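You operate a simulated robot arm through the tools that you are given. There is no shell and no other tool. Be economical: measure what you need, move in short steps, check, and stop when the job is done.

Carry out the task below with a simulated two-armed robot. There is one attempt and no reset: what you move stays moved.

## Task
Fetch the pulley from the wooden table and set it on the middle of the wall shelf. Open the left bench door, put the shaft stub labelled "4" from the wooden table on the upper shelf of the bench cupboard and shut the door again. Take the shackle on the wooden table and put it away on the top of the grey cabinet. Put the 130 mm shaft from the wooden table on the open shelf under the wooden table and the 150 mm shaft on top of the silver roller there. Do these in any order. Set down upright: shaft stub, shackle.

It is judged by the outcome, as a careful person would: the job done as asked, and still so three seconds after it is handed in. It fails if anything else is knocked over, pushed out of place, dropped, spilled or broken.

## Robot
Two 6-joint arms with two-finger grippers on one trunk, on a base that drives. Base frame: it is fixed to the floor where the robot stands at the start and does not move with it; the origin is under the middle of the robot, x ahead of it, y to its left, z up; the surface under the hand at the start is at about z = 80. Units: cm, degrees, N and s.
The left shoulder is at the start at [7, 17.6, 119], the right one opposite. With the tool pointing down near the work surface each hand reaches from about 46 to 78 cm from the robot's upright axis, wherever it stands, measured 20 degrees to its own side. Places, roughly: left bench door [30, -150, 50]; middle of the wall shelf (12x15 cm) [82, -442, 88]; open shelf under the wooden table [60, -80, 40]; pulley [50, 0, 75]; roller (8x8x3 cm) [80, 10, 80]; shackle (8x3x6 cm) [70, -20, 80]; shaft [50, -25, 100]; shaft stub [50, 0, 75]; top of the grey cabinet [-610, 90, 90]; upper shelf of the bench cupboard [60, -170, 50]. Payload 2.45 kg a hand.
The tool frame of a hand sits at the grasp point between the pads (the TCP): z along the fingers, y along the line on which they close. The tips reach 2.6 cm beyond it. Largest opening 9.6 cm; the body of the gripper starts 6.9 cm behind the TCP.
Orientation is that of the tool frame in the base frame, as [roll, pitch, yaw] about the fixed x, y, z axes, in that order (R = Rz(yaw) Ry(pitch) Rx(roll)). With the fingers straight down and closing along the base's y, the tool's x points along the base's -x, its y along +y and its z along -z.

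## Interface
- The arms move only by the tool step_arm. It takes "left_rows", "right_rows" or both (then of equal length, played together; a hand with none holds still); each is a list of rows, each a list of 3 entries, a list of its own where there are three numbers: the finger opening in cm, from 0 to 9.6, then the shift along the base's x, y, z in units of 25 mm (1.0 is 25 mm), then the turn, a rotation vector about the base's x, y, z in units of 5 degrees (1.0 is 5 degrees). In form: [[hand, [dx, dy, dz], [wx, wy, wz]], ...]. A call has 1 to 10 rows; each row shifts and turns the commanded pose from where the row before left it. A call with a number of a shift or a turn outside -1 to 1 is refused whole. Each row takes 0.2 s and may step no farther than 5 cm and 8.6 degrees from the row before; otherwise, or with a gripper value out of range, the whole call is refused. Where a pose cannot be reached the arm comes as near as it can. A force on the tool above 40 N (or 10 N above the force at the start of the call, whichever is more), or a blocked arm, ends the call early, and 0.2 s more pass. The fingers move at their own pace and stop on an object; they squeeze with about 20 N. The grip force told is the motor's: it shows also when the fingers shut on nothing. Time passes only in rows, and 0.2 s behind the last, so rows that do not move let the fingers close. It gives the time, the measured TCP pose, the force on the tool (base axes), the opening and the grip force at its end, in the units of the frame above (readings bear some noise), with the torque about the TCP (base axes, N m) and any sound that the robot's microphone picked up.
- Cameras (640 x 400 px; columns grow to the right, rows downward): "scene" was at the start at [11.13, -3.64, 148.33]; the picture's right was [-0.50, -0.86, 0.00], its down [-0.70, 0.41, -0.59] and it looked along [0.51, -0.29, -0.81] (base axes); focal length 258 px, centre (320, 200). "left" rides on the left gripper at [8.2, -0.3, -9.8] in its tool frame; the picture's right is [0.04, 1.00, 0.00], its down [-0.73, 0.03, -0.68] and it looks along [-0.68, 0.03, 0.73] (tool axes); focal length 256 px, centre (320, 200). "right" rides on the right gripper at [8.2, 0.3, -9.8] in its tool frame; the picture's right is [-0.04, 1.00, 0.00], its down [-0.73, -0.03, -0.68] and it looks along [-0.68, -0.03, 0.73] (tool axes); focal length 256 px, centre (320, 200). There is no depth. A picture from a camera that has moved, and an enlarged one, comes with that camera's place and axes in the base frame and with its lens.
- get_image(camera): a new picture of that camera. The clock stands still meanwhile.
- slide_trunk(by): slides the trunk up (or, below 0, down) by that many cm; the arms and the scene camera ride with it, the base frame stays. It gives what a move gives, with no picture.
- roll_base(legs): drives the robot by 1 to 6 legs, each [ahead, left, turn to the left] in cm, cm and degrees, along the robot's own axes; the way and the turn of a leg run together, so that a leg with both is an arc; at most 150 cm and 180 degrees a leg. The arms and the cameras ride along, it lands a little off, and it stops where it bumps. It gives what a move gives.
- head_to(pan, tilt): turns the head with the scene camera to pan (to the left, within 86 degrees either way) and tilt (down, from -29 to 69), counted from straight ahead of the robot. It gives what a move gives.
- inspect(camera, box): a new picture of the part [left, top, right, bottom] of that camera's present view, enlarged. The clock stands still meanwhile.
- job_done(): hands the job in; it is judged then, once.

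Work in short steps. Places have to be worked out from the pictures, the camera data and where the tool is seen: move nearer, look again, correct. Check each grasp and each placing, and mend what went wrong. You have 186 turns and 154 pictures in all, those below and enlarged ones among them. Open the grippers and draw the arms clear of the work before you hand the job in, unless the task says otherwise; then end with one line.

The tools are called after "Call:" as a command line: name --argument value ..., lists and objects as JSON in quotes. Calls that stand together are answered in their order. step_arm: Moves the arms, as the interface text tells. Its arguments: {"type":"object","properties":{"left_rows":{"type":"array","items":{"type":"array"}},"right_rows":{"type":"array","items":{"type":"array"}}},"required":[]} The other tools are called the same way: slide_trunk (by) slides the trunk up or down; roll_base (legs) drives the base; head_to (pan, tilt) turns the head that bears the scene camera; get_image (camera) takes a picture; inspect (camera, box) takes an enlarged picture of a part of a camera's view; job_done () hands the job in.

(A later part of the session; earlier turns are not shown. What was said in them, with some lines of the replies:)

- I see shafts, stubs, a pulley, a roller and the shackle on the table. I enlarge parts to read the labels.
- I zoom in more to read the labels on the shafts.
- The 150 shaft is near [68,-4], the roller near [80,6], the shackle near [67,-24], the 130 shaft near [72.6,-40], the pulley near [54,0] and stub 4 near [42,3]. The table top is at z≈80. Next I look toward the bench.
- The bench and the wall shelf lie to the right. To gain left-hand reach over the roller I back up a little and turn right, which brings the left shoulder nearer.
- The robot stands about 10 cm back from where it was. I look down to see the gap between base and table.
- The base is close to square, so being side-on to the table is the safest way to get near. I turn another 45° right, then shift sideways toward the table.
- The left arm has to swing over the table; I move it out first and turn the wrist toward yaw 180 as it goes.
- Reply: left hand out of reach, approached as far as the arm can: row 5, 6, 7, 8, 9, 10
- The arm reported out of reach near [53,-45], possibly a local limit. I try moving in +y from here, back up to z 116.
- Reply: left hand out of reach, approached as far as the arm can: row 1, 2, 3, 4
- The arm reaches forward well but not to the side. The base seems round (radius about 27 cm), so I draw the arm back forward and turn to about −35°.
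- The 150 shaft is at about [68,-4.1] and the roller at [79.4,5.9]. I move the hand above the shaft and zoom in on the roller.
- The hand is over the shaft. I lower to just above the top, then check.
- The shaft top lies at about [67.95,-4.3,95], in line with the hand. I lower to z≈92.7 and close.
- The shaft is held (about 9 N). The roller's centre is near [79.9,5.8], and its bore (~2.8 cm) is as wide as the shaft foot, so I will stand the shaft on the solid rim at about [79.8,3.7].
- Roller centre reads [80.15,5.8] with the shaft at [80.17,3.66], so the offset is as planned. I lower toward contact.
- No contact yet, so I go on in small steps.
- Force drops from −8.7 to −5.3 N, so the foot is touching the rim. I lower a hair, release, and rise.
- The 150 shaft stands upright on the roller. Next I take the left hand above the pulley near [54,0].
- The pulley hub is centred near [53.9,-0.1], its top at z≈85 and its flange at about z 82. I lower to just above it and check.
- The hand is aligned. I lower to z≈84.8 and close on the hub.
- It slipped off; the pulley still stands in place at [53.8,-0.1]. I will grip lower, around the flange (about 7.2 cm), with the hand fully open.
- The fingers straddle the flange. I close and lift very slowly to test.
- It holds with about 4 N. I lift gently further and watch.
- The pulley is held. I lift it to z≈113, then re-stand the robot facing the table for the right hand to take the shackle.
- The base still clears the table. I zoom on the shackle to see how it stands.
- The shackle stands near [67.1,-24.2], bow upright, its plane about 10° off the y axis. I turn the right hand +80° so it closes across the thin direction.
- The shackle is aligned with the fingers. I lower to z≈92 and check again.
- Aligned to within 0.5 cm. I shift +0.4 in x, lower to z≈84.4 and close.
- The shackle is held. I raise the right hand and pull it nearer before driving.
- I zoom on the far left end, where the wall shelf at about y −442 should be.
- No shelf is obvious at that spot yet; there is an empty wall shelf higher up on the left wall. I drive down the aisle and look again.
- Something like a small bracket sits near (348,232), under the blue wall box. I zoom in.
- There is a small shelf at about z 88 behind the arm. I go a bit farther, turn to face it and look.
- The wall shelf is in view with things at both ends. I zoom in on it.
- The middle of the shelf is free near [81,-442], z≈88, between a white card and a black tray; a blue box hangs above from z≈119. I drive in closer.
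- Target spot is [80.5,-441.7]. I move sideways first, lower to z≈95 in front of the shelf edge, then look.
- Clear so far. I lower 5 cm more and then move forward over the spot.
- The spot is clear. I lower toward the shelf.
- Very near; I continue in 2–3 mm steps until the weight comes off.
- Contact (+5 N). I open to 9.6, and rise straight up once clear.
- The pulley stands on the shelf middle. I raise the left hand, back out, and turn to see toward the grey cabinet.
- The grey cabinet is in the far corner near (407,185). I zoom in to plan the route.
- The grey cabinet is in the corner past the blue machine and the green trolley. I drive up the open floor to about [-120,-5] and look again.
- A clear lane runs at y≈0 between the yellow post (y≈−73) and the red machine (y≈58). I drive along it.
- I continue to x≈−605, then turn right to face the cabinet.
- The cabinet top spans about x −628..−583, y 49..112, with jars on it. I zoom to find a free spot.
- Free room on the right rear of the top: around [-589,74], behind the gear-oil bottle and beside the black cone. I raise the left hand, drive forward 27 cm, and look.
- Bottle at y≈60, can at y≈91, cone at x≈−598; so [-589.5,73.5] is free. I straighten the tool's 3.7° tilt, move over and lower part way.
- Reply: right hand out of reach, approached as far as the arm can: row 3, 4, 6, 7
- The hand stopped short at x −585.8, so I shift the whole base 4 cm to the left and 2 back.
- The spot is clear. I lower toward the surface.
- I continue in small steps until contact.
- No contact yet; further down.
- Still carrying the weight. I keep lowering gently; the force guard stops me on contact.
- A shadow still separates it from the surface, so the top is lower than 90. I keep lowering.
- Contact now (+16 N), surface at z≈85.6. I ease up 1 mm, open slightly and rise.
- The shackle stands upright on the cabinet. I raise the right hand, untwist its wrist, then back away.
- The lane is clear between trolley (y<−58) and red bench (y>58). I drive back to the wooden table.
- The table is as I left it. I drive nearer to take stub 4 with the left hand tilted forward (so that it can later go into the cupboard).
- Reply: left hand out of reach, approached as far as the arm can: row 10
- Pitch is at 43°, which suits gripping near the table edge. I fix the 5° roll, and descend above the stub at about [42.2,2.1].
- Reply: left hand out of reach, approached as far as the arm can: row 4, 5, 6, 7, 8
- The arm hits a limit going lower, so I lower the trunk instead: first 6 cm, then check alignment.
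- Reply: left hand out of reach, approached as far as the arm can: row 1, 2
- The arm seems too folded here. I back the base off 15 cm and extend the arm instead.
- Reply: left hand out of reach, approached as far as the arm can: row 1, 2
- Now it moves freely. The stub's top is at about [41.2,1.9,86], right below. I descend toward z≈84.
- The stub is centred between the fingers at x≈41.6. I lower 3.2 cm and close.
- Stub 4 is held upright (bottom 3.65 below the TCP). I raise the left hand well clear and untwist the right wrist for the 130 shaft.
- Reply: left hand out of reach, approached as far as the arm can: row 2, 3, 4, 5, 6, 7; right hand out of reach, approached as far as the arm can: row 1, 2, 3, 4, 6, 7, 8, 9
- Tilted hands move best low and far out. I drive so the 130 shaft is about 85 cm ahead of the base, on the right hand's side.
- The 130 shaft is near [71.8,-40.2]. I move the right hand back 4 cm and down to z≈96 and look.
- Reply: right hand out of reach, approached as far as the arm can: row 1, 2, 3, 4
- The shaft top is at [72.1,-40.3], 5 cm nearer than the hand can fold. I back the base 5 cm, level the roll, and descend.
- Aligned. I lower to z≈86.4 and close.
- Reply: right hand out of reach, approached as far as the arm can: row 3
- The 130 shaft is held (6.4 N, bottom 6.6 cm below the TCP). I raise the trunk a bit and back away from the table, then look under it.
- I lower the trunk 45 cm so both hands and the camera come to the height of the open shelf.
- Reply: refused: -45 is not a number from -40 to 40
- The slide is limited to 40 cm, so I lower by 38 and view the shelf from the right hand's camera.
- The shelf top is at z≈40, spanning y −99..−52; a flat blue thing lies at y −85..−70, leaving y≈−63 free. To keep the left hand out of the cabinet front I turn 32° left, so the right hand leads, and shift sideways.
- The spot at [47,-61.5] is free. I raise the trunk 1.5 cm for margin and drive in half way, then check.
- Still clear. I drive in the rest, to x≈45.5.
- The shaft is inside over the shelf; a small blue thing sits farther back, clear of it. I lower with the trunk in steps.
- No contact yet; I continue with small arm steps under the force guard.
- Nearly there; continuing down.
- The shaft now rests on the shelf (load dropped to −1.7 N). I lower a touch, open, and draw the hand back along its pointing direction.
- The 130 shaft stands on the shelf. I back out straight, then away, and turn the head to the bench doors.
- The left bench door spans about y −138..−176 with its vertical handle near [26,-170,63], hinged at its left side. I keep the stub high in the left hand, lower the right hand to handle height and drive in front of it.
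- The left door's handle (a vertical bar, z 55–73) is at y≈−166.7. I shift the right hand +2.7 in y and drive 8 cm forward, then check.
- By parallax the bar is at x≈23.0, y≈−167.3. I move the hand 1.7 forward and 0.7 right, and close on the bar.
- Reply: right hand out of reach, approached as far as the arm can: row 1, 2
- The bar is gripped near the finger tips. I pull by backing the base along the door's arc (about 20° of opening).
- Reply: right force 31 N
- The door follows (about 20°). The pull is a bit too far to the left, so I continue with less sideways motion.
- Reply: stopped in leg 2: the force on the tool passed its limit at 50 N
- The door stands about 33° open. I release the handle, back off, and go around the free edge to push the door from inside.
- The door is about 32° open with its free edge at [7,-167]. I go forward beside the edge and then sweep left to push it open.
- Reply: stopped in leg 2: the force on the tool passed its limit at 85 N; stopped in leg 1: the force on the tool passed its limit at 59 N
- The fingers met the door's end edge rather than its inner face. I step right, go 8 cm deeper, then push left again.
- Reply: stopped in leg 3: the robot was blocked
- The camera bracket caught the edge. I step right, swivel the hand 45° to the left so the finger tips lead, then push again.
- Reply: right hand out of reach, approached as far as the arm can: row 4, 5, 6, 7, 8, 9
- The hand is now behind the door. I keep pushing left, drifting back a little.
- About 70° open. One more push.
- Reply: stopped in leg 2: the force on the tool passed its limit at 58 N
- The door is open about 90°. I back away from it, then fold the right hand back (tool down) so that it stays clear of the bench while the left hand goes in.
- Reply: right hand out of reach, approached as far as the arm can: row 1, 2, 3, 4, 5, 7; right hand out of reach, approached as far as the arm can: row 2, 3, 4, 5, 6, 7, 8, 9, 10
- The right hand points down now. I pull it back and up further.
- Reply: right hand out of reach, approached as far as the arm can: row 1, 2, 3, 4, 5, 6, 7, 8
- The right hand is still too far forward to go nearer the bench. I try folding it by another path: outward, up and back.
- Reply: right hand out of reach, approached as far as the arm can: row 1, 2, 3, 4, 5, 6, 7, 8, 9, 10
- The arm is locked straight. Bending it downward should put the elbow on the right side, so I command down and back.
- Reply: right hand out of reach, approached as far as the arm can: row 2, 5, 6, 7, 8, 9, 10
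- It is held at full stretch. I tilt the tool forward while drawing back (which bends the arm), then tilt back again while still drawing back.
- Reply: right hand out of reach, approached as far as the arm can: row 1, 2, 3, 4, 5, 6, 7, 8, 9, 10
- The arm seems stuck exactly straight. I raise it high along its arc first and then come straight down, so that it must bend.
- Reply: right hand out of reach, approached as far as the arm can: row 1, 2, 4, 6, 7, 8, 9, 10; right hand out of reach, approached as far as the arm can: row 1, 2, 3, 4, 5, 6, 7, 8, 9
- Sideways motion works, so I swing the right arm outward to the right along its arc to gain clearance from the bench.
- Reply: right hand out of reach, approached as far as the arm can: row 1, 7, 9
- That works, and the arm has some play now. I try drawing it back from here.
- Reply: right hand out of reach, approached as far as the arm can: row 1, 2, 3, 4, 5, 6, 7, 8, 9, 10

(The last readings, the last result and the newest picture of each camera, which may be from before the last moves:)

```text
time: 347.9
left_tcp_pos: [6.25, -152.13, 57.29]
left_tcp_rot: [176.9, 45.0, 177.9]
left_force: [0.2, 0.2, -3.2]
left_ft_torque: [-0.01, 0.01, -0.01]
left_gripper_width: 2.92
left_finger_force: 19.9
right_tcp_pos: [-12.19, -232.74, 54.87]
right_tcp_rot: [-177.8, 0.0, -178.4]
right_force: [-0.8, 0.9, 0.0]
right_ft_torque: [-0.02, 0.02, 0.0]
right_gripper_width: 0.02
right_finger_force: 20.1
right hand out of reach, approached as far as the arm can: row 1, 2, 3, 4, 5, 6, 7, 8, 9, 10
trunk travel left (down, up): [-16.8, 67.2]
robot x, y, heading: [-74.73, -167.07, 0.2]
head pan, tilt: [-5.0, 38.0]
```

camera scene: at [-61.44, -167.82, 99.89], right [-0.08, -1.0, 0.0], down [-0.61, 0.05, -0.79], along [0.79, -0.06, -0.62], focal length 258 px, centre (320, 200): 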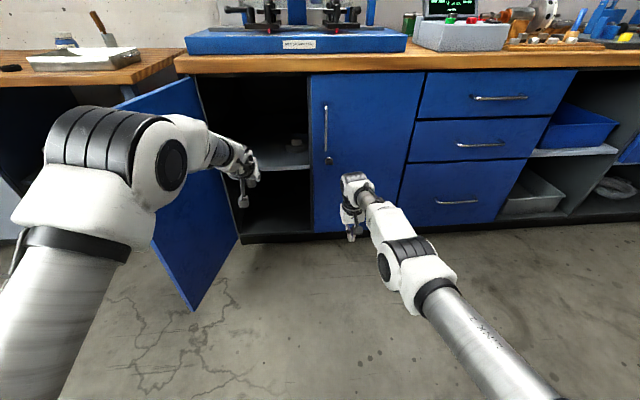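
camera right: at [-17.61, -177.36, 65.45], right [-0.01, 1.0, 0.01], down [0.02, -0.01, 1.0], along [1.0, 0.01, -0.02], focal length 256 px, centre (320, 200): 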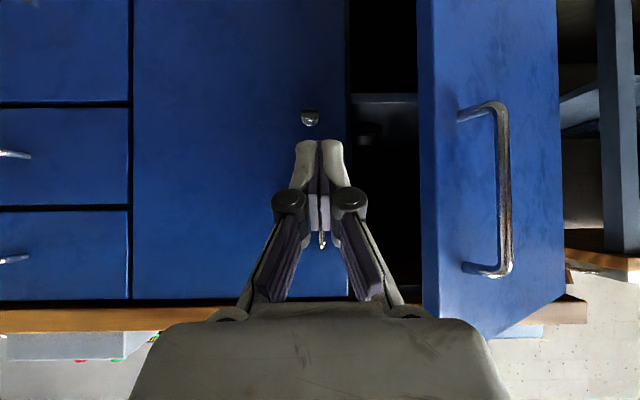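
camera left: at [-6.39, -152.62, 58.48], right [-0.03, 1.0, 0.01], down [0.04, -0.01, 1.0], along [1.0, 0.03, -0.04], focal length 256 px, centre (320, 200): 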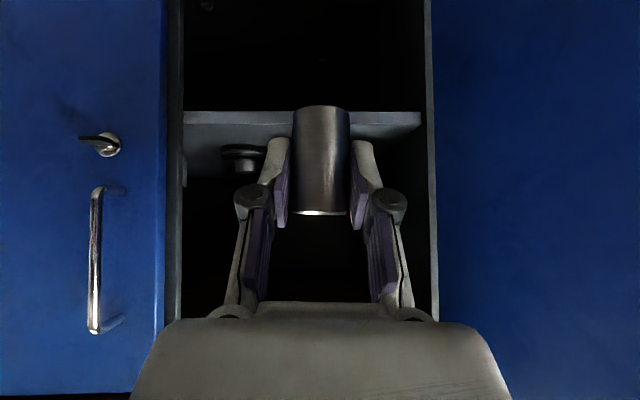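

Clear enough now. I extend the left arm 8 cm, lower the trunk 4 cm and drive forward part way into the cupboard opening.

Call:
step_arm --left_rows '[[1.5, [0.8, 0.1, 0], [0, 0, 0]], [1.5, [0.8, 0.1, 0], [0, 0, 0]], [1.5, [0.8, 0.1, 0], [0, 0, 0]], [1.5, [0.8, 0.1, 0], [0, 0, 0]]]'

Call:
slide_trunk --by -4

Call:
roll_base --legs '[[18, 0, -0.2]]'

Call:
get_image --camera "left"

Call:
get_image --camera "scene"

```text
time: 348.9
left_tcp_pos: [12.28, -152.06, 55.75]
left_tcp_rot: [175.7, 45.5, 178.0]
left_force: [0.7, -0.5, -1.8]
left_ft_torque: [-0.01, 0.04, -0.04]
left_gripper_width: 2.92
left_finger_force: 19.7
left hand out of reach, approached as far as the arm can: row 2, 3, 4
right_tcp_pos: [-12.15, -232.67, 54.83]
right_tcp_rot: [-177.7, -0.1, -178.4]
right_force: [0.2, -0.4, 0.8]
right_ft_torque: [0.03, -0.01, 0.0]
right_gripper_width: 0.0
right_finger_force: 20.0
trunk travel left (down, up): [-16.8, 67.2]
robot x, y, heading: [-75.14, -167.4, 0.3]
head pan, tilt: [-5.0, 38.0]
```

```text
time: 349.8
left_tcp_pos: [12.3, -152.18, 51.94]
left_tcp_rot: [175.8, 45.6, 177.9]
left_force: [0.1, 0.2, -2.3]
left_ft_torque: [0.01, 0.01, 0.0]
left_gripper_width: 2.92
left_finger_force: 19.7
right_tcp_pos: [-12.12, -232.7, 50.92]
right_tcp_rot: [-177.7, 0.0, -178.4]
right_force: [0.4, -0.1, 0.7]
right_ft_torque: [0.0, -0.01, 0.01]
right_gripper_width: 0.0
right_finger_force: 20.9
trunk travel left (down, up): [-12.8, 71.2]
robot x, y, heading: [-74.82, -167.01, 0.5]
head pan, tilt: [-5.0, 38.0]
```

```text
time: 351.3
left_tcp_pos: [30.64, -152.54, 51.84]
left_tcp_rot: [175.8, 45.6, 177.6]
left_force: [0.1, -0.5, -3.0]
left_ft_torque: [-0.02, 0.02, 0.02]
left_gripper_width: 2.92
left_finger_force: 19.5
right_tcp_pos: [5.74, -233.14, 50.87]
right_tcp_rot: [-177.7, 0.0, -178.7]
right_force: [-0.2, -0.2, -0.2]
right_ft_torque: [0.0, 0.0, 0.0]
right_gripper_width: 0.0
right_finger_force: 19.8
trunk travel left (down, up): [-12.8, 71.2]
robot x, y, heading: [-56.52, -167.19, 0.2]
head pan, tilt: [-5.0, 38.0]
```

```text
24 pictures are left
camera left: at [17.94, -153.1, 52.72], right [-0.04, 1.0, 0.02], down [0.03, -0.02, 1.0], along [1.0, 0.04, -0.03], focal length 256 px, centre (320, 200)
```

left: 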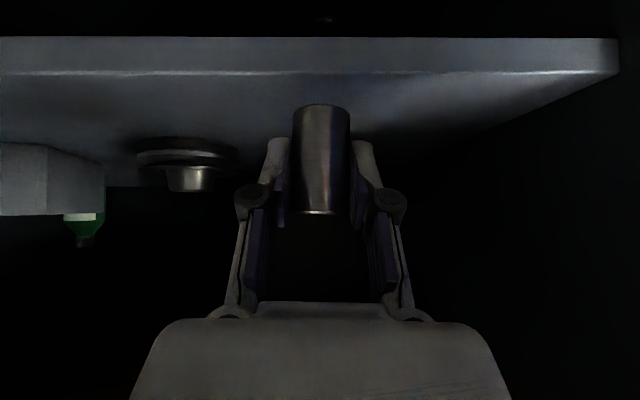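

```text
23 pictures are left
camera scene: at [-43.2, -167.86, 95.88], right [-0.09, -1.0, 0.0], down [-0.61, 0.05, -0.79], along [0.78, -0.07, -0.62], focal length 258 px, centre (320, 200)
```

scene: 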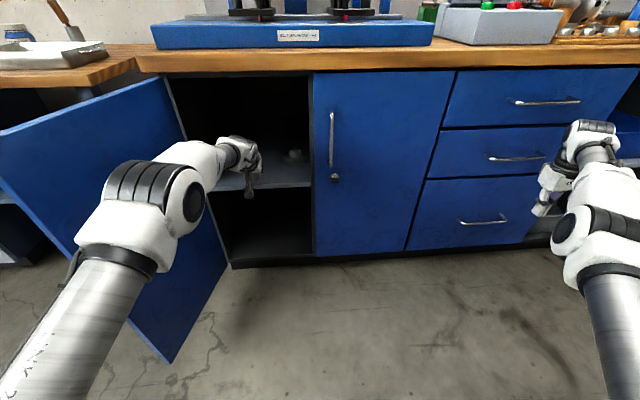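

The opening is clear and the shelf top is at z≈45.4, front edge x≈32; other things lie to the right. I drive 11 cm further in.

Call:
roll_base --legs '[[11, 0, 0]]'

Call:
step_arm --left_rows '[[1.5, [0, 0, -0.4], [-0.3, 0.3, 0]], [1.5, [0, 0, -0.4], [0, 0, 0]], [1.5, [0, 0, 0], [0, 0, 0]]]'

Call:
get_image --camera "left"

```text
time: 352.5
left_tcp_pos: [41.35, -152.58, 51.79]
left_tcp_rot: [175.8, 45.5, 177.6]
left_force: [0.4, 0.1, -3.1]
left_ft_torque: [0.01, 0.02, 0.02]
left_gripper_width: 2.91
left_finger_force: 20.4
right_tcp_pos: [16.6, -233.15, 50.9]
right_tcp_rot: [-177.7, 0.0, -178.8]
right_force: [-0.3, 0.3, 1.0]
right_ft_torque: [0.03, 0.02, -0.01]
right_gripper_width: 0.01
right_finger_force: 19.8
trunk travel left (down, up): [-12.8, 71.2]
robot x, y, heading: [-45.55, -167.0, 0.2]
head pan, tilt: [-5.0, 38.0]
```

```text
time: 353.3
left_tcp_pos: [40.8, -152.93, 49.81]
left_tcp_rot: [177.6, 44.9, 179.2]
left_force: [5.1, 3.7, 15.6]
left_ft_torque: [-0.09, -0.13, 0.06]
left_gripper_width: 2.91
left_finger_force: 19.5
left hand out of reach, approached as far as the arm can: row 1
right_tcp_pos: [16.53, -232.97, 50.98]
right_tcp_rot: [-177.7, 0.1, -178.6]
right_force: [0.0, 0.1, -0.4]
right_ft_torque: [0.04, -0.01, 0.0]
right_gripper_width: 0.02
right_finger_force: 20.0
trunk travel left (down, up): [-12.8, 71.2]
robot x, y, heading: [-45.83, -167.44, -0.0]
head pan, tilt: [-5.0, 38.0]
```

```text
22 pictures are left
camera left: at [28.16, -153.44, 50.9], right [-0.04, 1.0, 0.0], down [0.04, 0.0, 1.0], along [1.0, 0.04, -0.04], focal length 256 px, centre (320, 200)
```

left: 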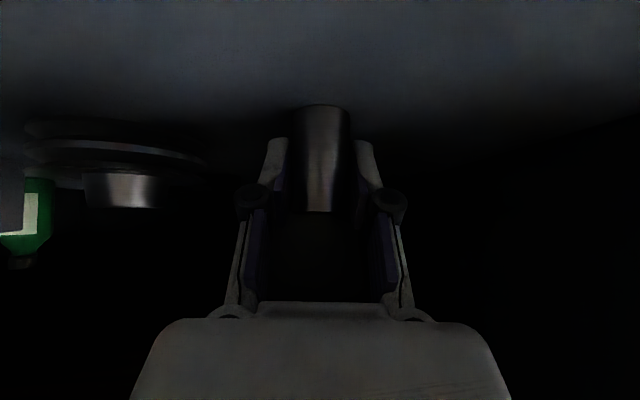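

The stub has touched the shelf (+16 N). I ease a millimetre up, release, and back the base straight out.

Call:
step_arm --left_rows '[[1.5, [0, 0, 0.06], [0, 0, 0]], [3.6, [0, 0, 0], [0, 0, 0]], [5, [0, 0, 0], [0, 0, 0]], [6, [0, 0, 0], [0, 0, 0]], [6, [0, 0, 0], [0, 0, 0]]]'

Call:
roll_base --legs '[[-9, 0, 0]]'

Call:
get_image --camera "left"

```text
time: 354.5
left_tcp_pos: [40.73, -152.88, 49.48]
left_tcp_rot: [177.4, 44.5, 179.1]
left_force: [-0.2, -0.2, -0.9]
left_ft_torque: [-0.01, -0.01, 0.0]
left_gripper_width: 6.03
left_finger_force: 0.0
right_tcp_pos: [16.62, -233.01, 50.88]
right_tcp_rot: [-177.7, 0.1, -178.7]
right_force: [0.6, -0.3, 0.5]
right_ft_torque: [-0.01, 0.04, -0.02]
right_gripper_width: 0.0
right_finger_force: 20.1
trunk travel left (down, up): [-12.8, 71.2]
robot x, y, heading: [-46.04, -167.06, -0.1]
head pan, tilt: [-5.0, 38.0]
```

```text
time: 355.6
left_tcp_pos: [31.79, -152.99, 49.56]
left_tcp_rot: [177.3, 44.5, 179.0]
left_force: [0.1, -0.6, -0.3]
left_ft_torque: [0.05, 0.0, 0.01]
left_gripper_width: 5.97
left_finger_force: 0.0
right_tcp_pos: [7.64, -233.19, 50.98]
right_tcp_rot: [-177.7, 0.1, -178.9]
right_force: [0.5, 0.2, 0.8]
right_ft_torque: [0.03, -0.01, 0.0]
right_gripper_width: 0.0
right_finger_force: 19.9
trunk travel left (down, up): [-12.8, 71.2]
robot x, y, heading: [-54.51, -166.93, -0.1]
head pan, tilt: [-5.0, 38.0]
```

```text
21 pictures are left
camera left: at [19.24, -153.58, 50.69], right [-0.04, 1.0, 0.0], down [0.05, 0.0, 1.0], along [1.0, 0.04, -0.05], focal length 256 px, centre (320, 200)
```

left: 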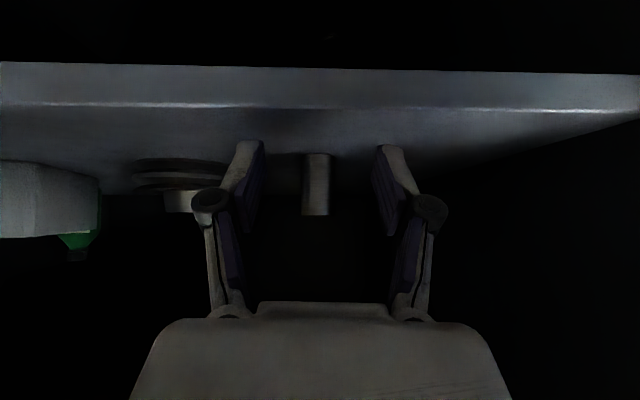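

The stub stands upright on the shelf. I back fully out, go round to the outer side of the open door with the left hand closed.

Call:
roll_base --legs '[[-57, 0, 0], [0, 43, 0]]'

Call:
step_arm --left_rows '[[0, [0, 0, 0], [0, 0, 0]], [0, [0, 0, 0], [0, 0, 0]]]'

Call:
get_image --camera "scene"

```text
time: 361.1
left_tcp_pos: [-24.0, -109.59, 49.53]
left_tcp_rot: [177.4, 44.5, 178.8]
left_force: [0.1, -0.3, -0.5]
left_ft_torque: [0.01, -0.01, -0.02]
left_gripper_width: 6.02
left_finger_force: 0.1
right_tcp_pos: [-48.45, -189.62, 50.86]
right_tcp_rot: [-177.8, 0.0, -178.9]
right_force: [-0.1, 0.3, 0.1]
right_ft_torque: [0.0, -0.01, -0.01]
right_gripper_width: 0.0
right_finger_force: 20.1
trunk travel left (down, up): [-12.8, 71.2]
robot x, y, heading: [-110.34, -123.45, -0.5]
head pan, tilt: [-5.0, 38.0]
```

```text
time: 361.7
left_tcp_pos: [-24.07, -109.55, 49.51]
left_tcp_rot: [177.4, 44.5, 178.7]
left_force: [0.3, 0.1, 0.6]
left_ft_torque: [0.01, 0.0, 0.02]
left_gripper_width: 0.0
left_finger_force: 19.7
right_tcp_pos: [-48.59, -189.59, 50.78]
right_tcp_rot: [-177.7, 0.0, -179.0]
right_force: [0.4, 0.4, -0.4]
right_ft_torque: [-0.03, -0.01, -0.01]
right_gripper_width: 0.0
right_finger_force: 19.6
trunk travel left (down, up): [-12.8, 71.2]
robot x, y, heading: [-110.79, -123.69, -0.3]
head pan, tilt: [-5.0, 38.0]
```

```text
20 pictures are left
camera scene: at [-97.11, -124.22, 95.89], right [-0.09, -1.0, 0.0], down [-0.61, 0.06, -0.79], along [0.78, -0.07, -0.62], focal length 258 px, centre (320, 200)
```

scene: 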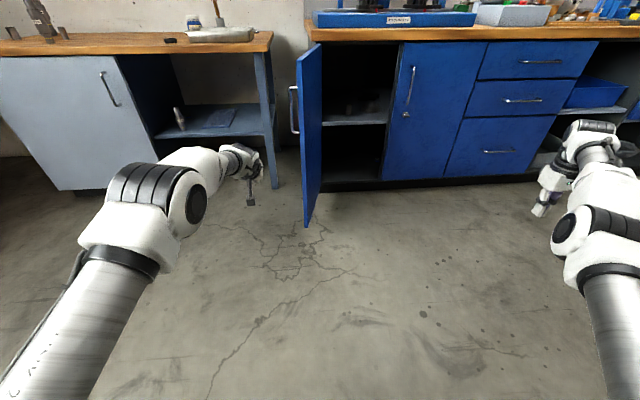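

The left hand is left of the door. I drive forward beside it and sweep right to swing it shut.

Call:
roll_base --legs '[[24, 0, 0], [0, -32, 0]]'

Call:
get_image --camera "scene"

```text
time: 365.2
left_tcp_pos: [0.11, -141.32, 49.53]
left_tcp_rot: [177.4, 44.4, 179.1]
left_force: [0.6, 0.4, 0.1]
left_ft_torque: [-0.04, 0.01, 0.02]
left_gripper_width: 0.02
left_finger_force: 20.6
right_tcp_pos: [-23.92, -221.53, 51.01]
right_tcp_rot: [-177.7, 0.0, -178.7]
right_force: [0.2, 0.4, 0.3]
right_ft_torque: [0.01, 0.03, 0.01]
right_gripper_width: 0.0
right_finger_force: 20.4
trunk travel left (down, up): [-12.8, 71.2]
robot x, y, heading: [-86.35, -155.88, 0.1]
head pan, tilt: [-5.0, 38.0]
```

```text
19 pictures are left
camera scene: at [-72.92, -156.39, 95.89], right [-0.09, -1.0, 0.0], down [-0.61, 0.05, -0.79], along [0.78, -0.07, -0.62], focal length 258 px, centre (320, 200)
```

scene: 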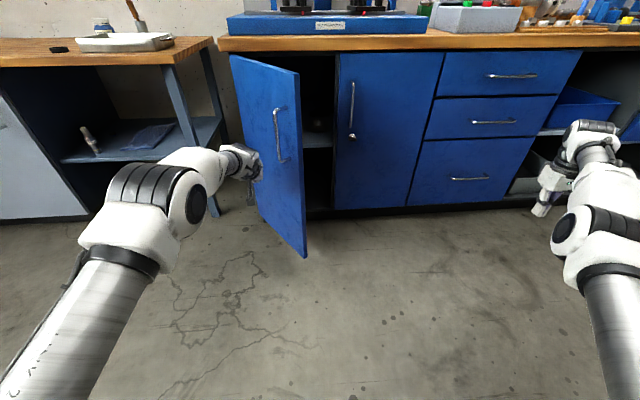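

The door is closing. I sweep a bit more to the right, then push forward.

Call:
roll_base --legs '[[2, -9, 0], [13, -2, 0]]'

Call:
get_image --camera "scene"

```text
time: 367.2
left_tcp_pos: [15.28, -152.93, 49.46]
left_tcp_rot: [177.4, 44.4, 178.8]
left_force: [-0.3, -0.1, 0.3]
left_ft_torque: [0.01, 0.0, 0.02]
left_gripper_width: 0.01
left_finger_force: 20.3
right_tcp_pos: [-9.34, -232.98, 50.85]
right_tcp_rot: [-177.7, 0.0, -179.0]
right_force: [-0.3, 0.1, 0.0]
right_ft_torque: [-0.02, 0.02, -0.02]
right_gripper_width: 0.01
right_finger_force: 20.1
trunk travel left (down, up): [-12.8, 71.2]
robot x, y, heading: [-71.36, -166.73, -0.3]
head pan, tilt: [-5.0, 38.0]
```

```text
18 pictures are left
camera scene: at [-57.9, -167.52, 95.88], right [-0.09, -1.0, 0.0], down [-0.61, 0.06, -0.79], along [0.78, -0.07, -0.62], focal length 258 px, centre (320, 200)
```

scene: 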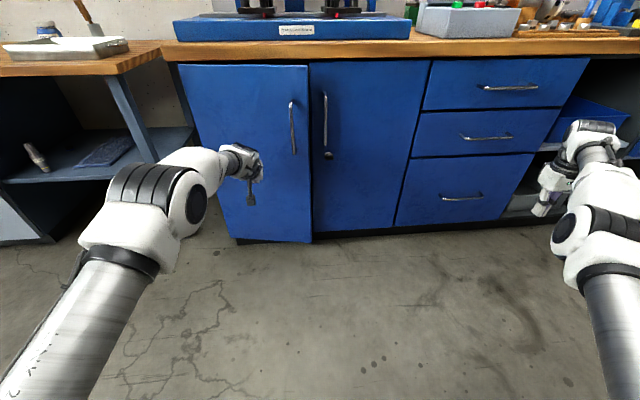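

Nearly shut. I push forward the rest until it resists.

Call:
roll_base --legs '[[5, -3, 0], [6, 0, 0]]'

Call:
inspect --camera "scene" --box '[140, 30, 440, 250]'

```text
time: 368.7
left_tcp_pos: [24.36, -155.76, 49.17]
left_tcp_rot: [177.4, 43.5, 179.1]
left_force: [-9.8, -1.2, 3.6]
left_ft_torque: [-0.07, 0.01, -0.08]
left_gripper_width: 0.0
left_finger_force: 28.7
right_tcp_pos: [0.55, -235.7, 50.8]
right_tcp_rot: [-177.7, -0.2, -178.8]
right_force: [0.3, 0.4, -0.6]
right_ft_torque: [0.02, -0.03, -0.02]
right_gripper_width: 0.0
right_finger_force: 20.4
trunk travel left (down, up): [-12.8, 71.2]
robot x, y, heading: [-61.54, -169.6, -0.1]
head pan, tilt: [-5.0, 38.0]
stopped in leg 2: the force on the tool passed its limit at 121 N (the readings are from after the stop); the commanded pose is now the measured one
```

```text
1.82 times, centred on (290, 140) of scene
camera zoom: at [-48.38, -170.46, 95.91], right [-0.09, -1.0, 0.0], down [-0.61, 0.06, -0.79], along [0.79, -0.07, -0.61], focal length 468 px, centre (374, 309)
```

zoom: 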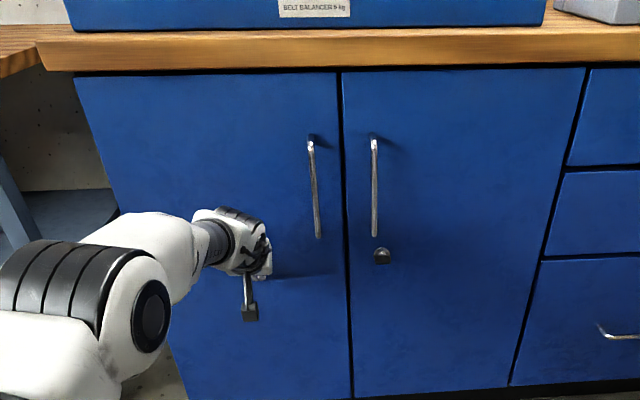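

The door is shut flush. I back away, open both grippers, and take a check view.

Call:
roll_base --legs '[[-45, 0, 0]]'

Call:
step_arm --left_rows '[[6, [0, 0, 0], [0, 0, 0]], [6, [0, 0, 0], [0, 0, 0]]]' --right_rows '[[6, [0, 0, 0], [0, 0, 0]], [6, [0, 0, 0], [0, 0, 0]]]'

Call:
slide_trunk --by 35

Call:
head_to --pan 15 --tilt 25

Call:
get_image --camera "scene"

```text
time: 371.4
left_tcp_pos: [-20.38, -155.06, 49.24]
left_tcp_rot: [177.3, 43.4, 179.6]
left_force: [0.2, 0.3, 0.7]
left_ft_torque: [0.03, 0.06, -0.03]
left_gripper_width: 0.0
left_finger_force: 28.1
right_tcp_pos: [-43.65, -235.31, 50.8]
right_tcp_rot: [-177.7, -0.2, -178.3]
right_force: [-0.3, -0.7, -1.0]
right_ft_torque: [0.0, 0.0, 0.01]
right_gripper_width: 0.02
right_finger_force: 19.5
trunk travel left (down, up): [-12.8, 71.2]
robot x, y, heading: [-106.39, -169.66, 0.3]
head pan, tilt: [-5.0, 38.0]
```

```text
time: 372.0
left_tcp_pos: [-20.45, -155.07, 49.11]
left_tcp_rot: [177.3, 43.4, 179.6]
left_force: [0.1, 0.4, -0.8]
left_ft_torque: [0.02, 0.03, 0.0]
left_gripper_width: 6.0
left_finger_force: 0.1
right_tcp_pos: [-43.6, -235.32, 50.7]
right_tcp_rot: [-177.7, -0.1, -178.3]
right_force: [0.0, 0.8, 0.1]
right_ft_torque: [0.0, -0.04, 0.0]
right_gripper_width: 6.02
right_finger_force: 0.1
trunk travel left (down, up): [-12.8, 71.2]
robot x, y, heading: [-106.44, -169.92, 0.2]
head pan, tilt: [-5.0, 38.0]
```

```text
time: 375.4
left_tcp_pos: [-20.34, -155.16, 84.21]
left_tcp_rot: [177.3, 43.3, 179.6]
left_force: [0.6, 0.2, 0.2]
left_ft_torque: [0.01, -0.03, -0.02]
left_gripper_width: 6.02
left_finger_force: 0.0
right_tcp_pos: [-43.67, -235.38, 85.72]
right_tcp_rot: [-177.7, -0.1, -178.3]
right_force: [-0.5, 0.4, 0.0]
right_ft_torque: [0.02, 0.01, 0.01]
right_gripper_width: 5.98
right_finger_force: 0.0
trunk travel left (down, up): [-47.8, 36.2]
robot x, y, heading: [-106.23, -169.97, 0.4]
head pan, tilt: [-5.0, 38.0]
```

```text
time: 376.3
left_tcp_pos: [-20.4, -155.17, 84.31]
left_tcp_rot: [177.2, 43.4, 179.6]
left_force: [-0.6, 0.9, 0.9]
left_ft_torque: [-0.03, -0.01, 0.0]
left_gripper_width: 6.0
left_finger_force: 0.0
right_tcp_pos: [-43.64, -235.42, 85.73]
right_tcp_rot: [-177.7, -0.1, -178.3]
right_force: [-0.6, 0.7, -0.5]
right_ft_torque: [0.0, 0.02, 0.01]
right_gripper_width: 6.01
right_finger_force: 0.1
trunk travel left (down, up): [-47.8, 36.2]
robot x, y, heading: [-106.08, -169.88, 0.1]
head pan, tilt: [15.0, 25.0]
```

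```text
16 pictures are left
camera scene: at [-92.63, -167.28, 132.92], right [0.26, -0.96, 0.0], down [-0.41, -0.11, -0.91], along [0.87, 0.24, -0.42], focal length 258 px, centre (320, 200)
```

scene: 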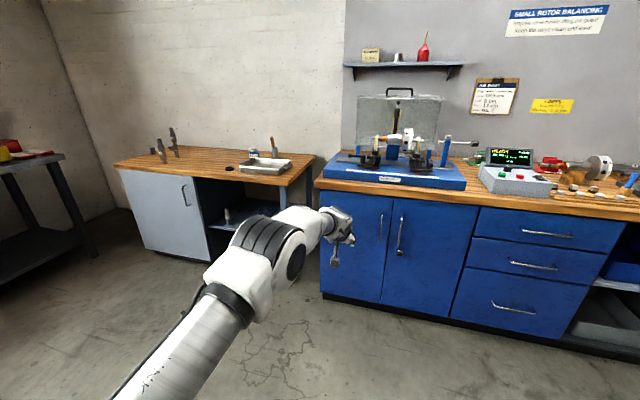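

I zoom once on the table and shelf to check that all stands as it should.

Call:
inspect --camera "scene" --box '[110, 110, 330, 260]'

Call:
inspect --camera "scene" --box '[310, 150, 490, 310]'

```text
2.67 times, centred on (220, 185) of scene
camera zoom: at [-92.63, -167.28, 132.92], right [0.26, -0.96, 0.0], down [-0.41, -0.11, -0.91], along [0.87, 0.24, -0.42], focal length 687 px, centre (587, 240)
```

zoom: 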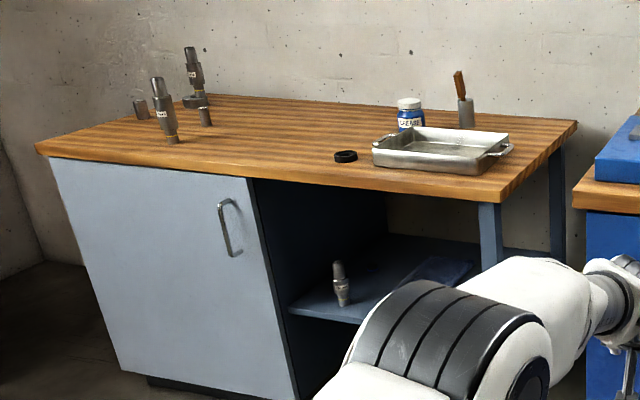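

```text
2.50 times, centred on (400, 230) of scene
camera zoom: at [-92.63, -167.28, 132.92], right [0.26, -0.96, 0.0], down [-0.41, -0.11, -0.91], along [0.87, 0.24, -0.42], focal length 644 px, centre (120, 125)
```

zoom: 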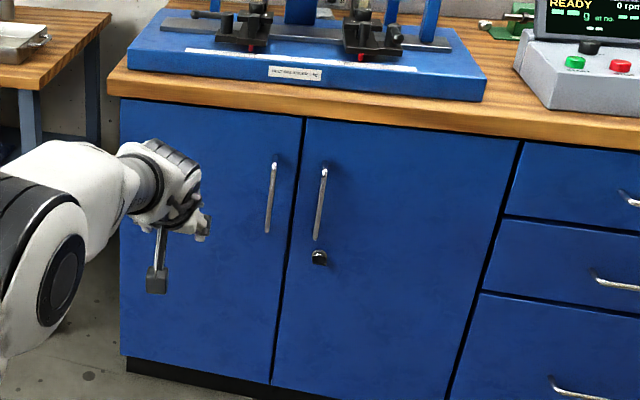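

Everything in view is in place: the 150 mm shaft stands on the roller, the 130 mm shaft is on the open shelf and the door is shut. Both grippers are open and the arms are clear, so I hand the job in.

Call:
job_done

```text
The job is handed in.
```

I placed all five parts as asked, shut the left bench door and handed the job in. Stub 4 was upright when I drew back, but I couldn't see it once the door was shut, and the final push on the door was hard (121 N).
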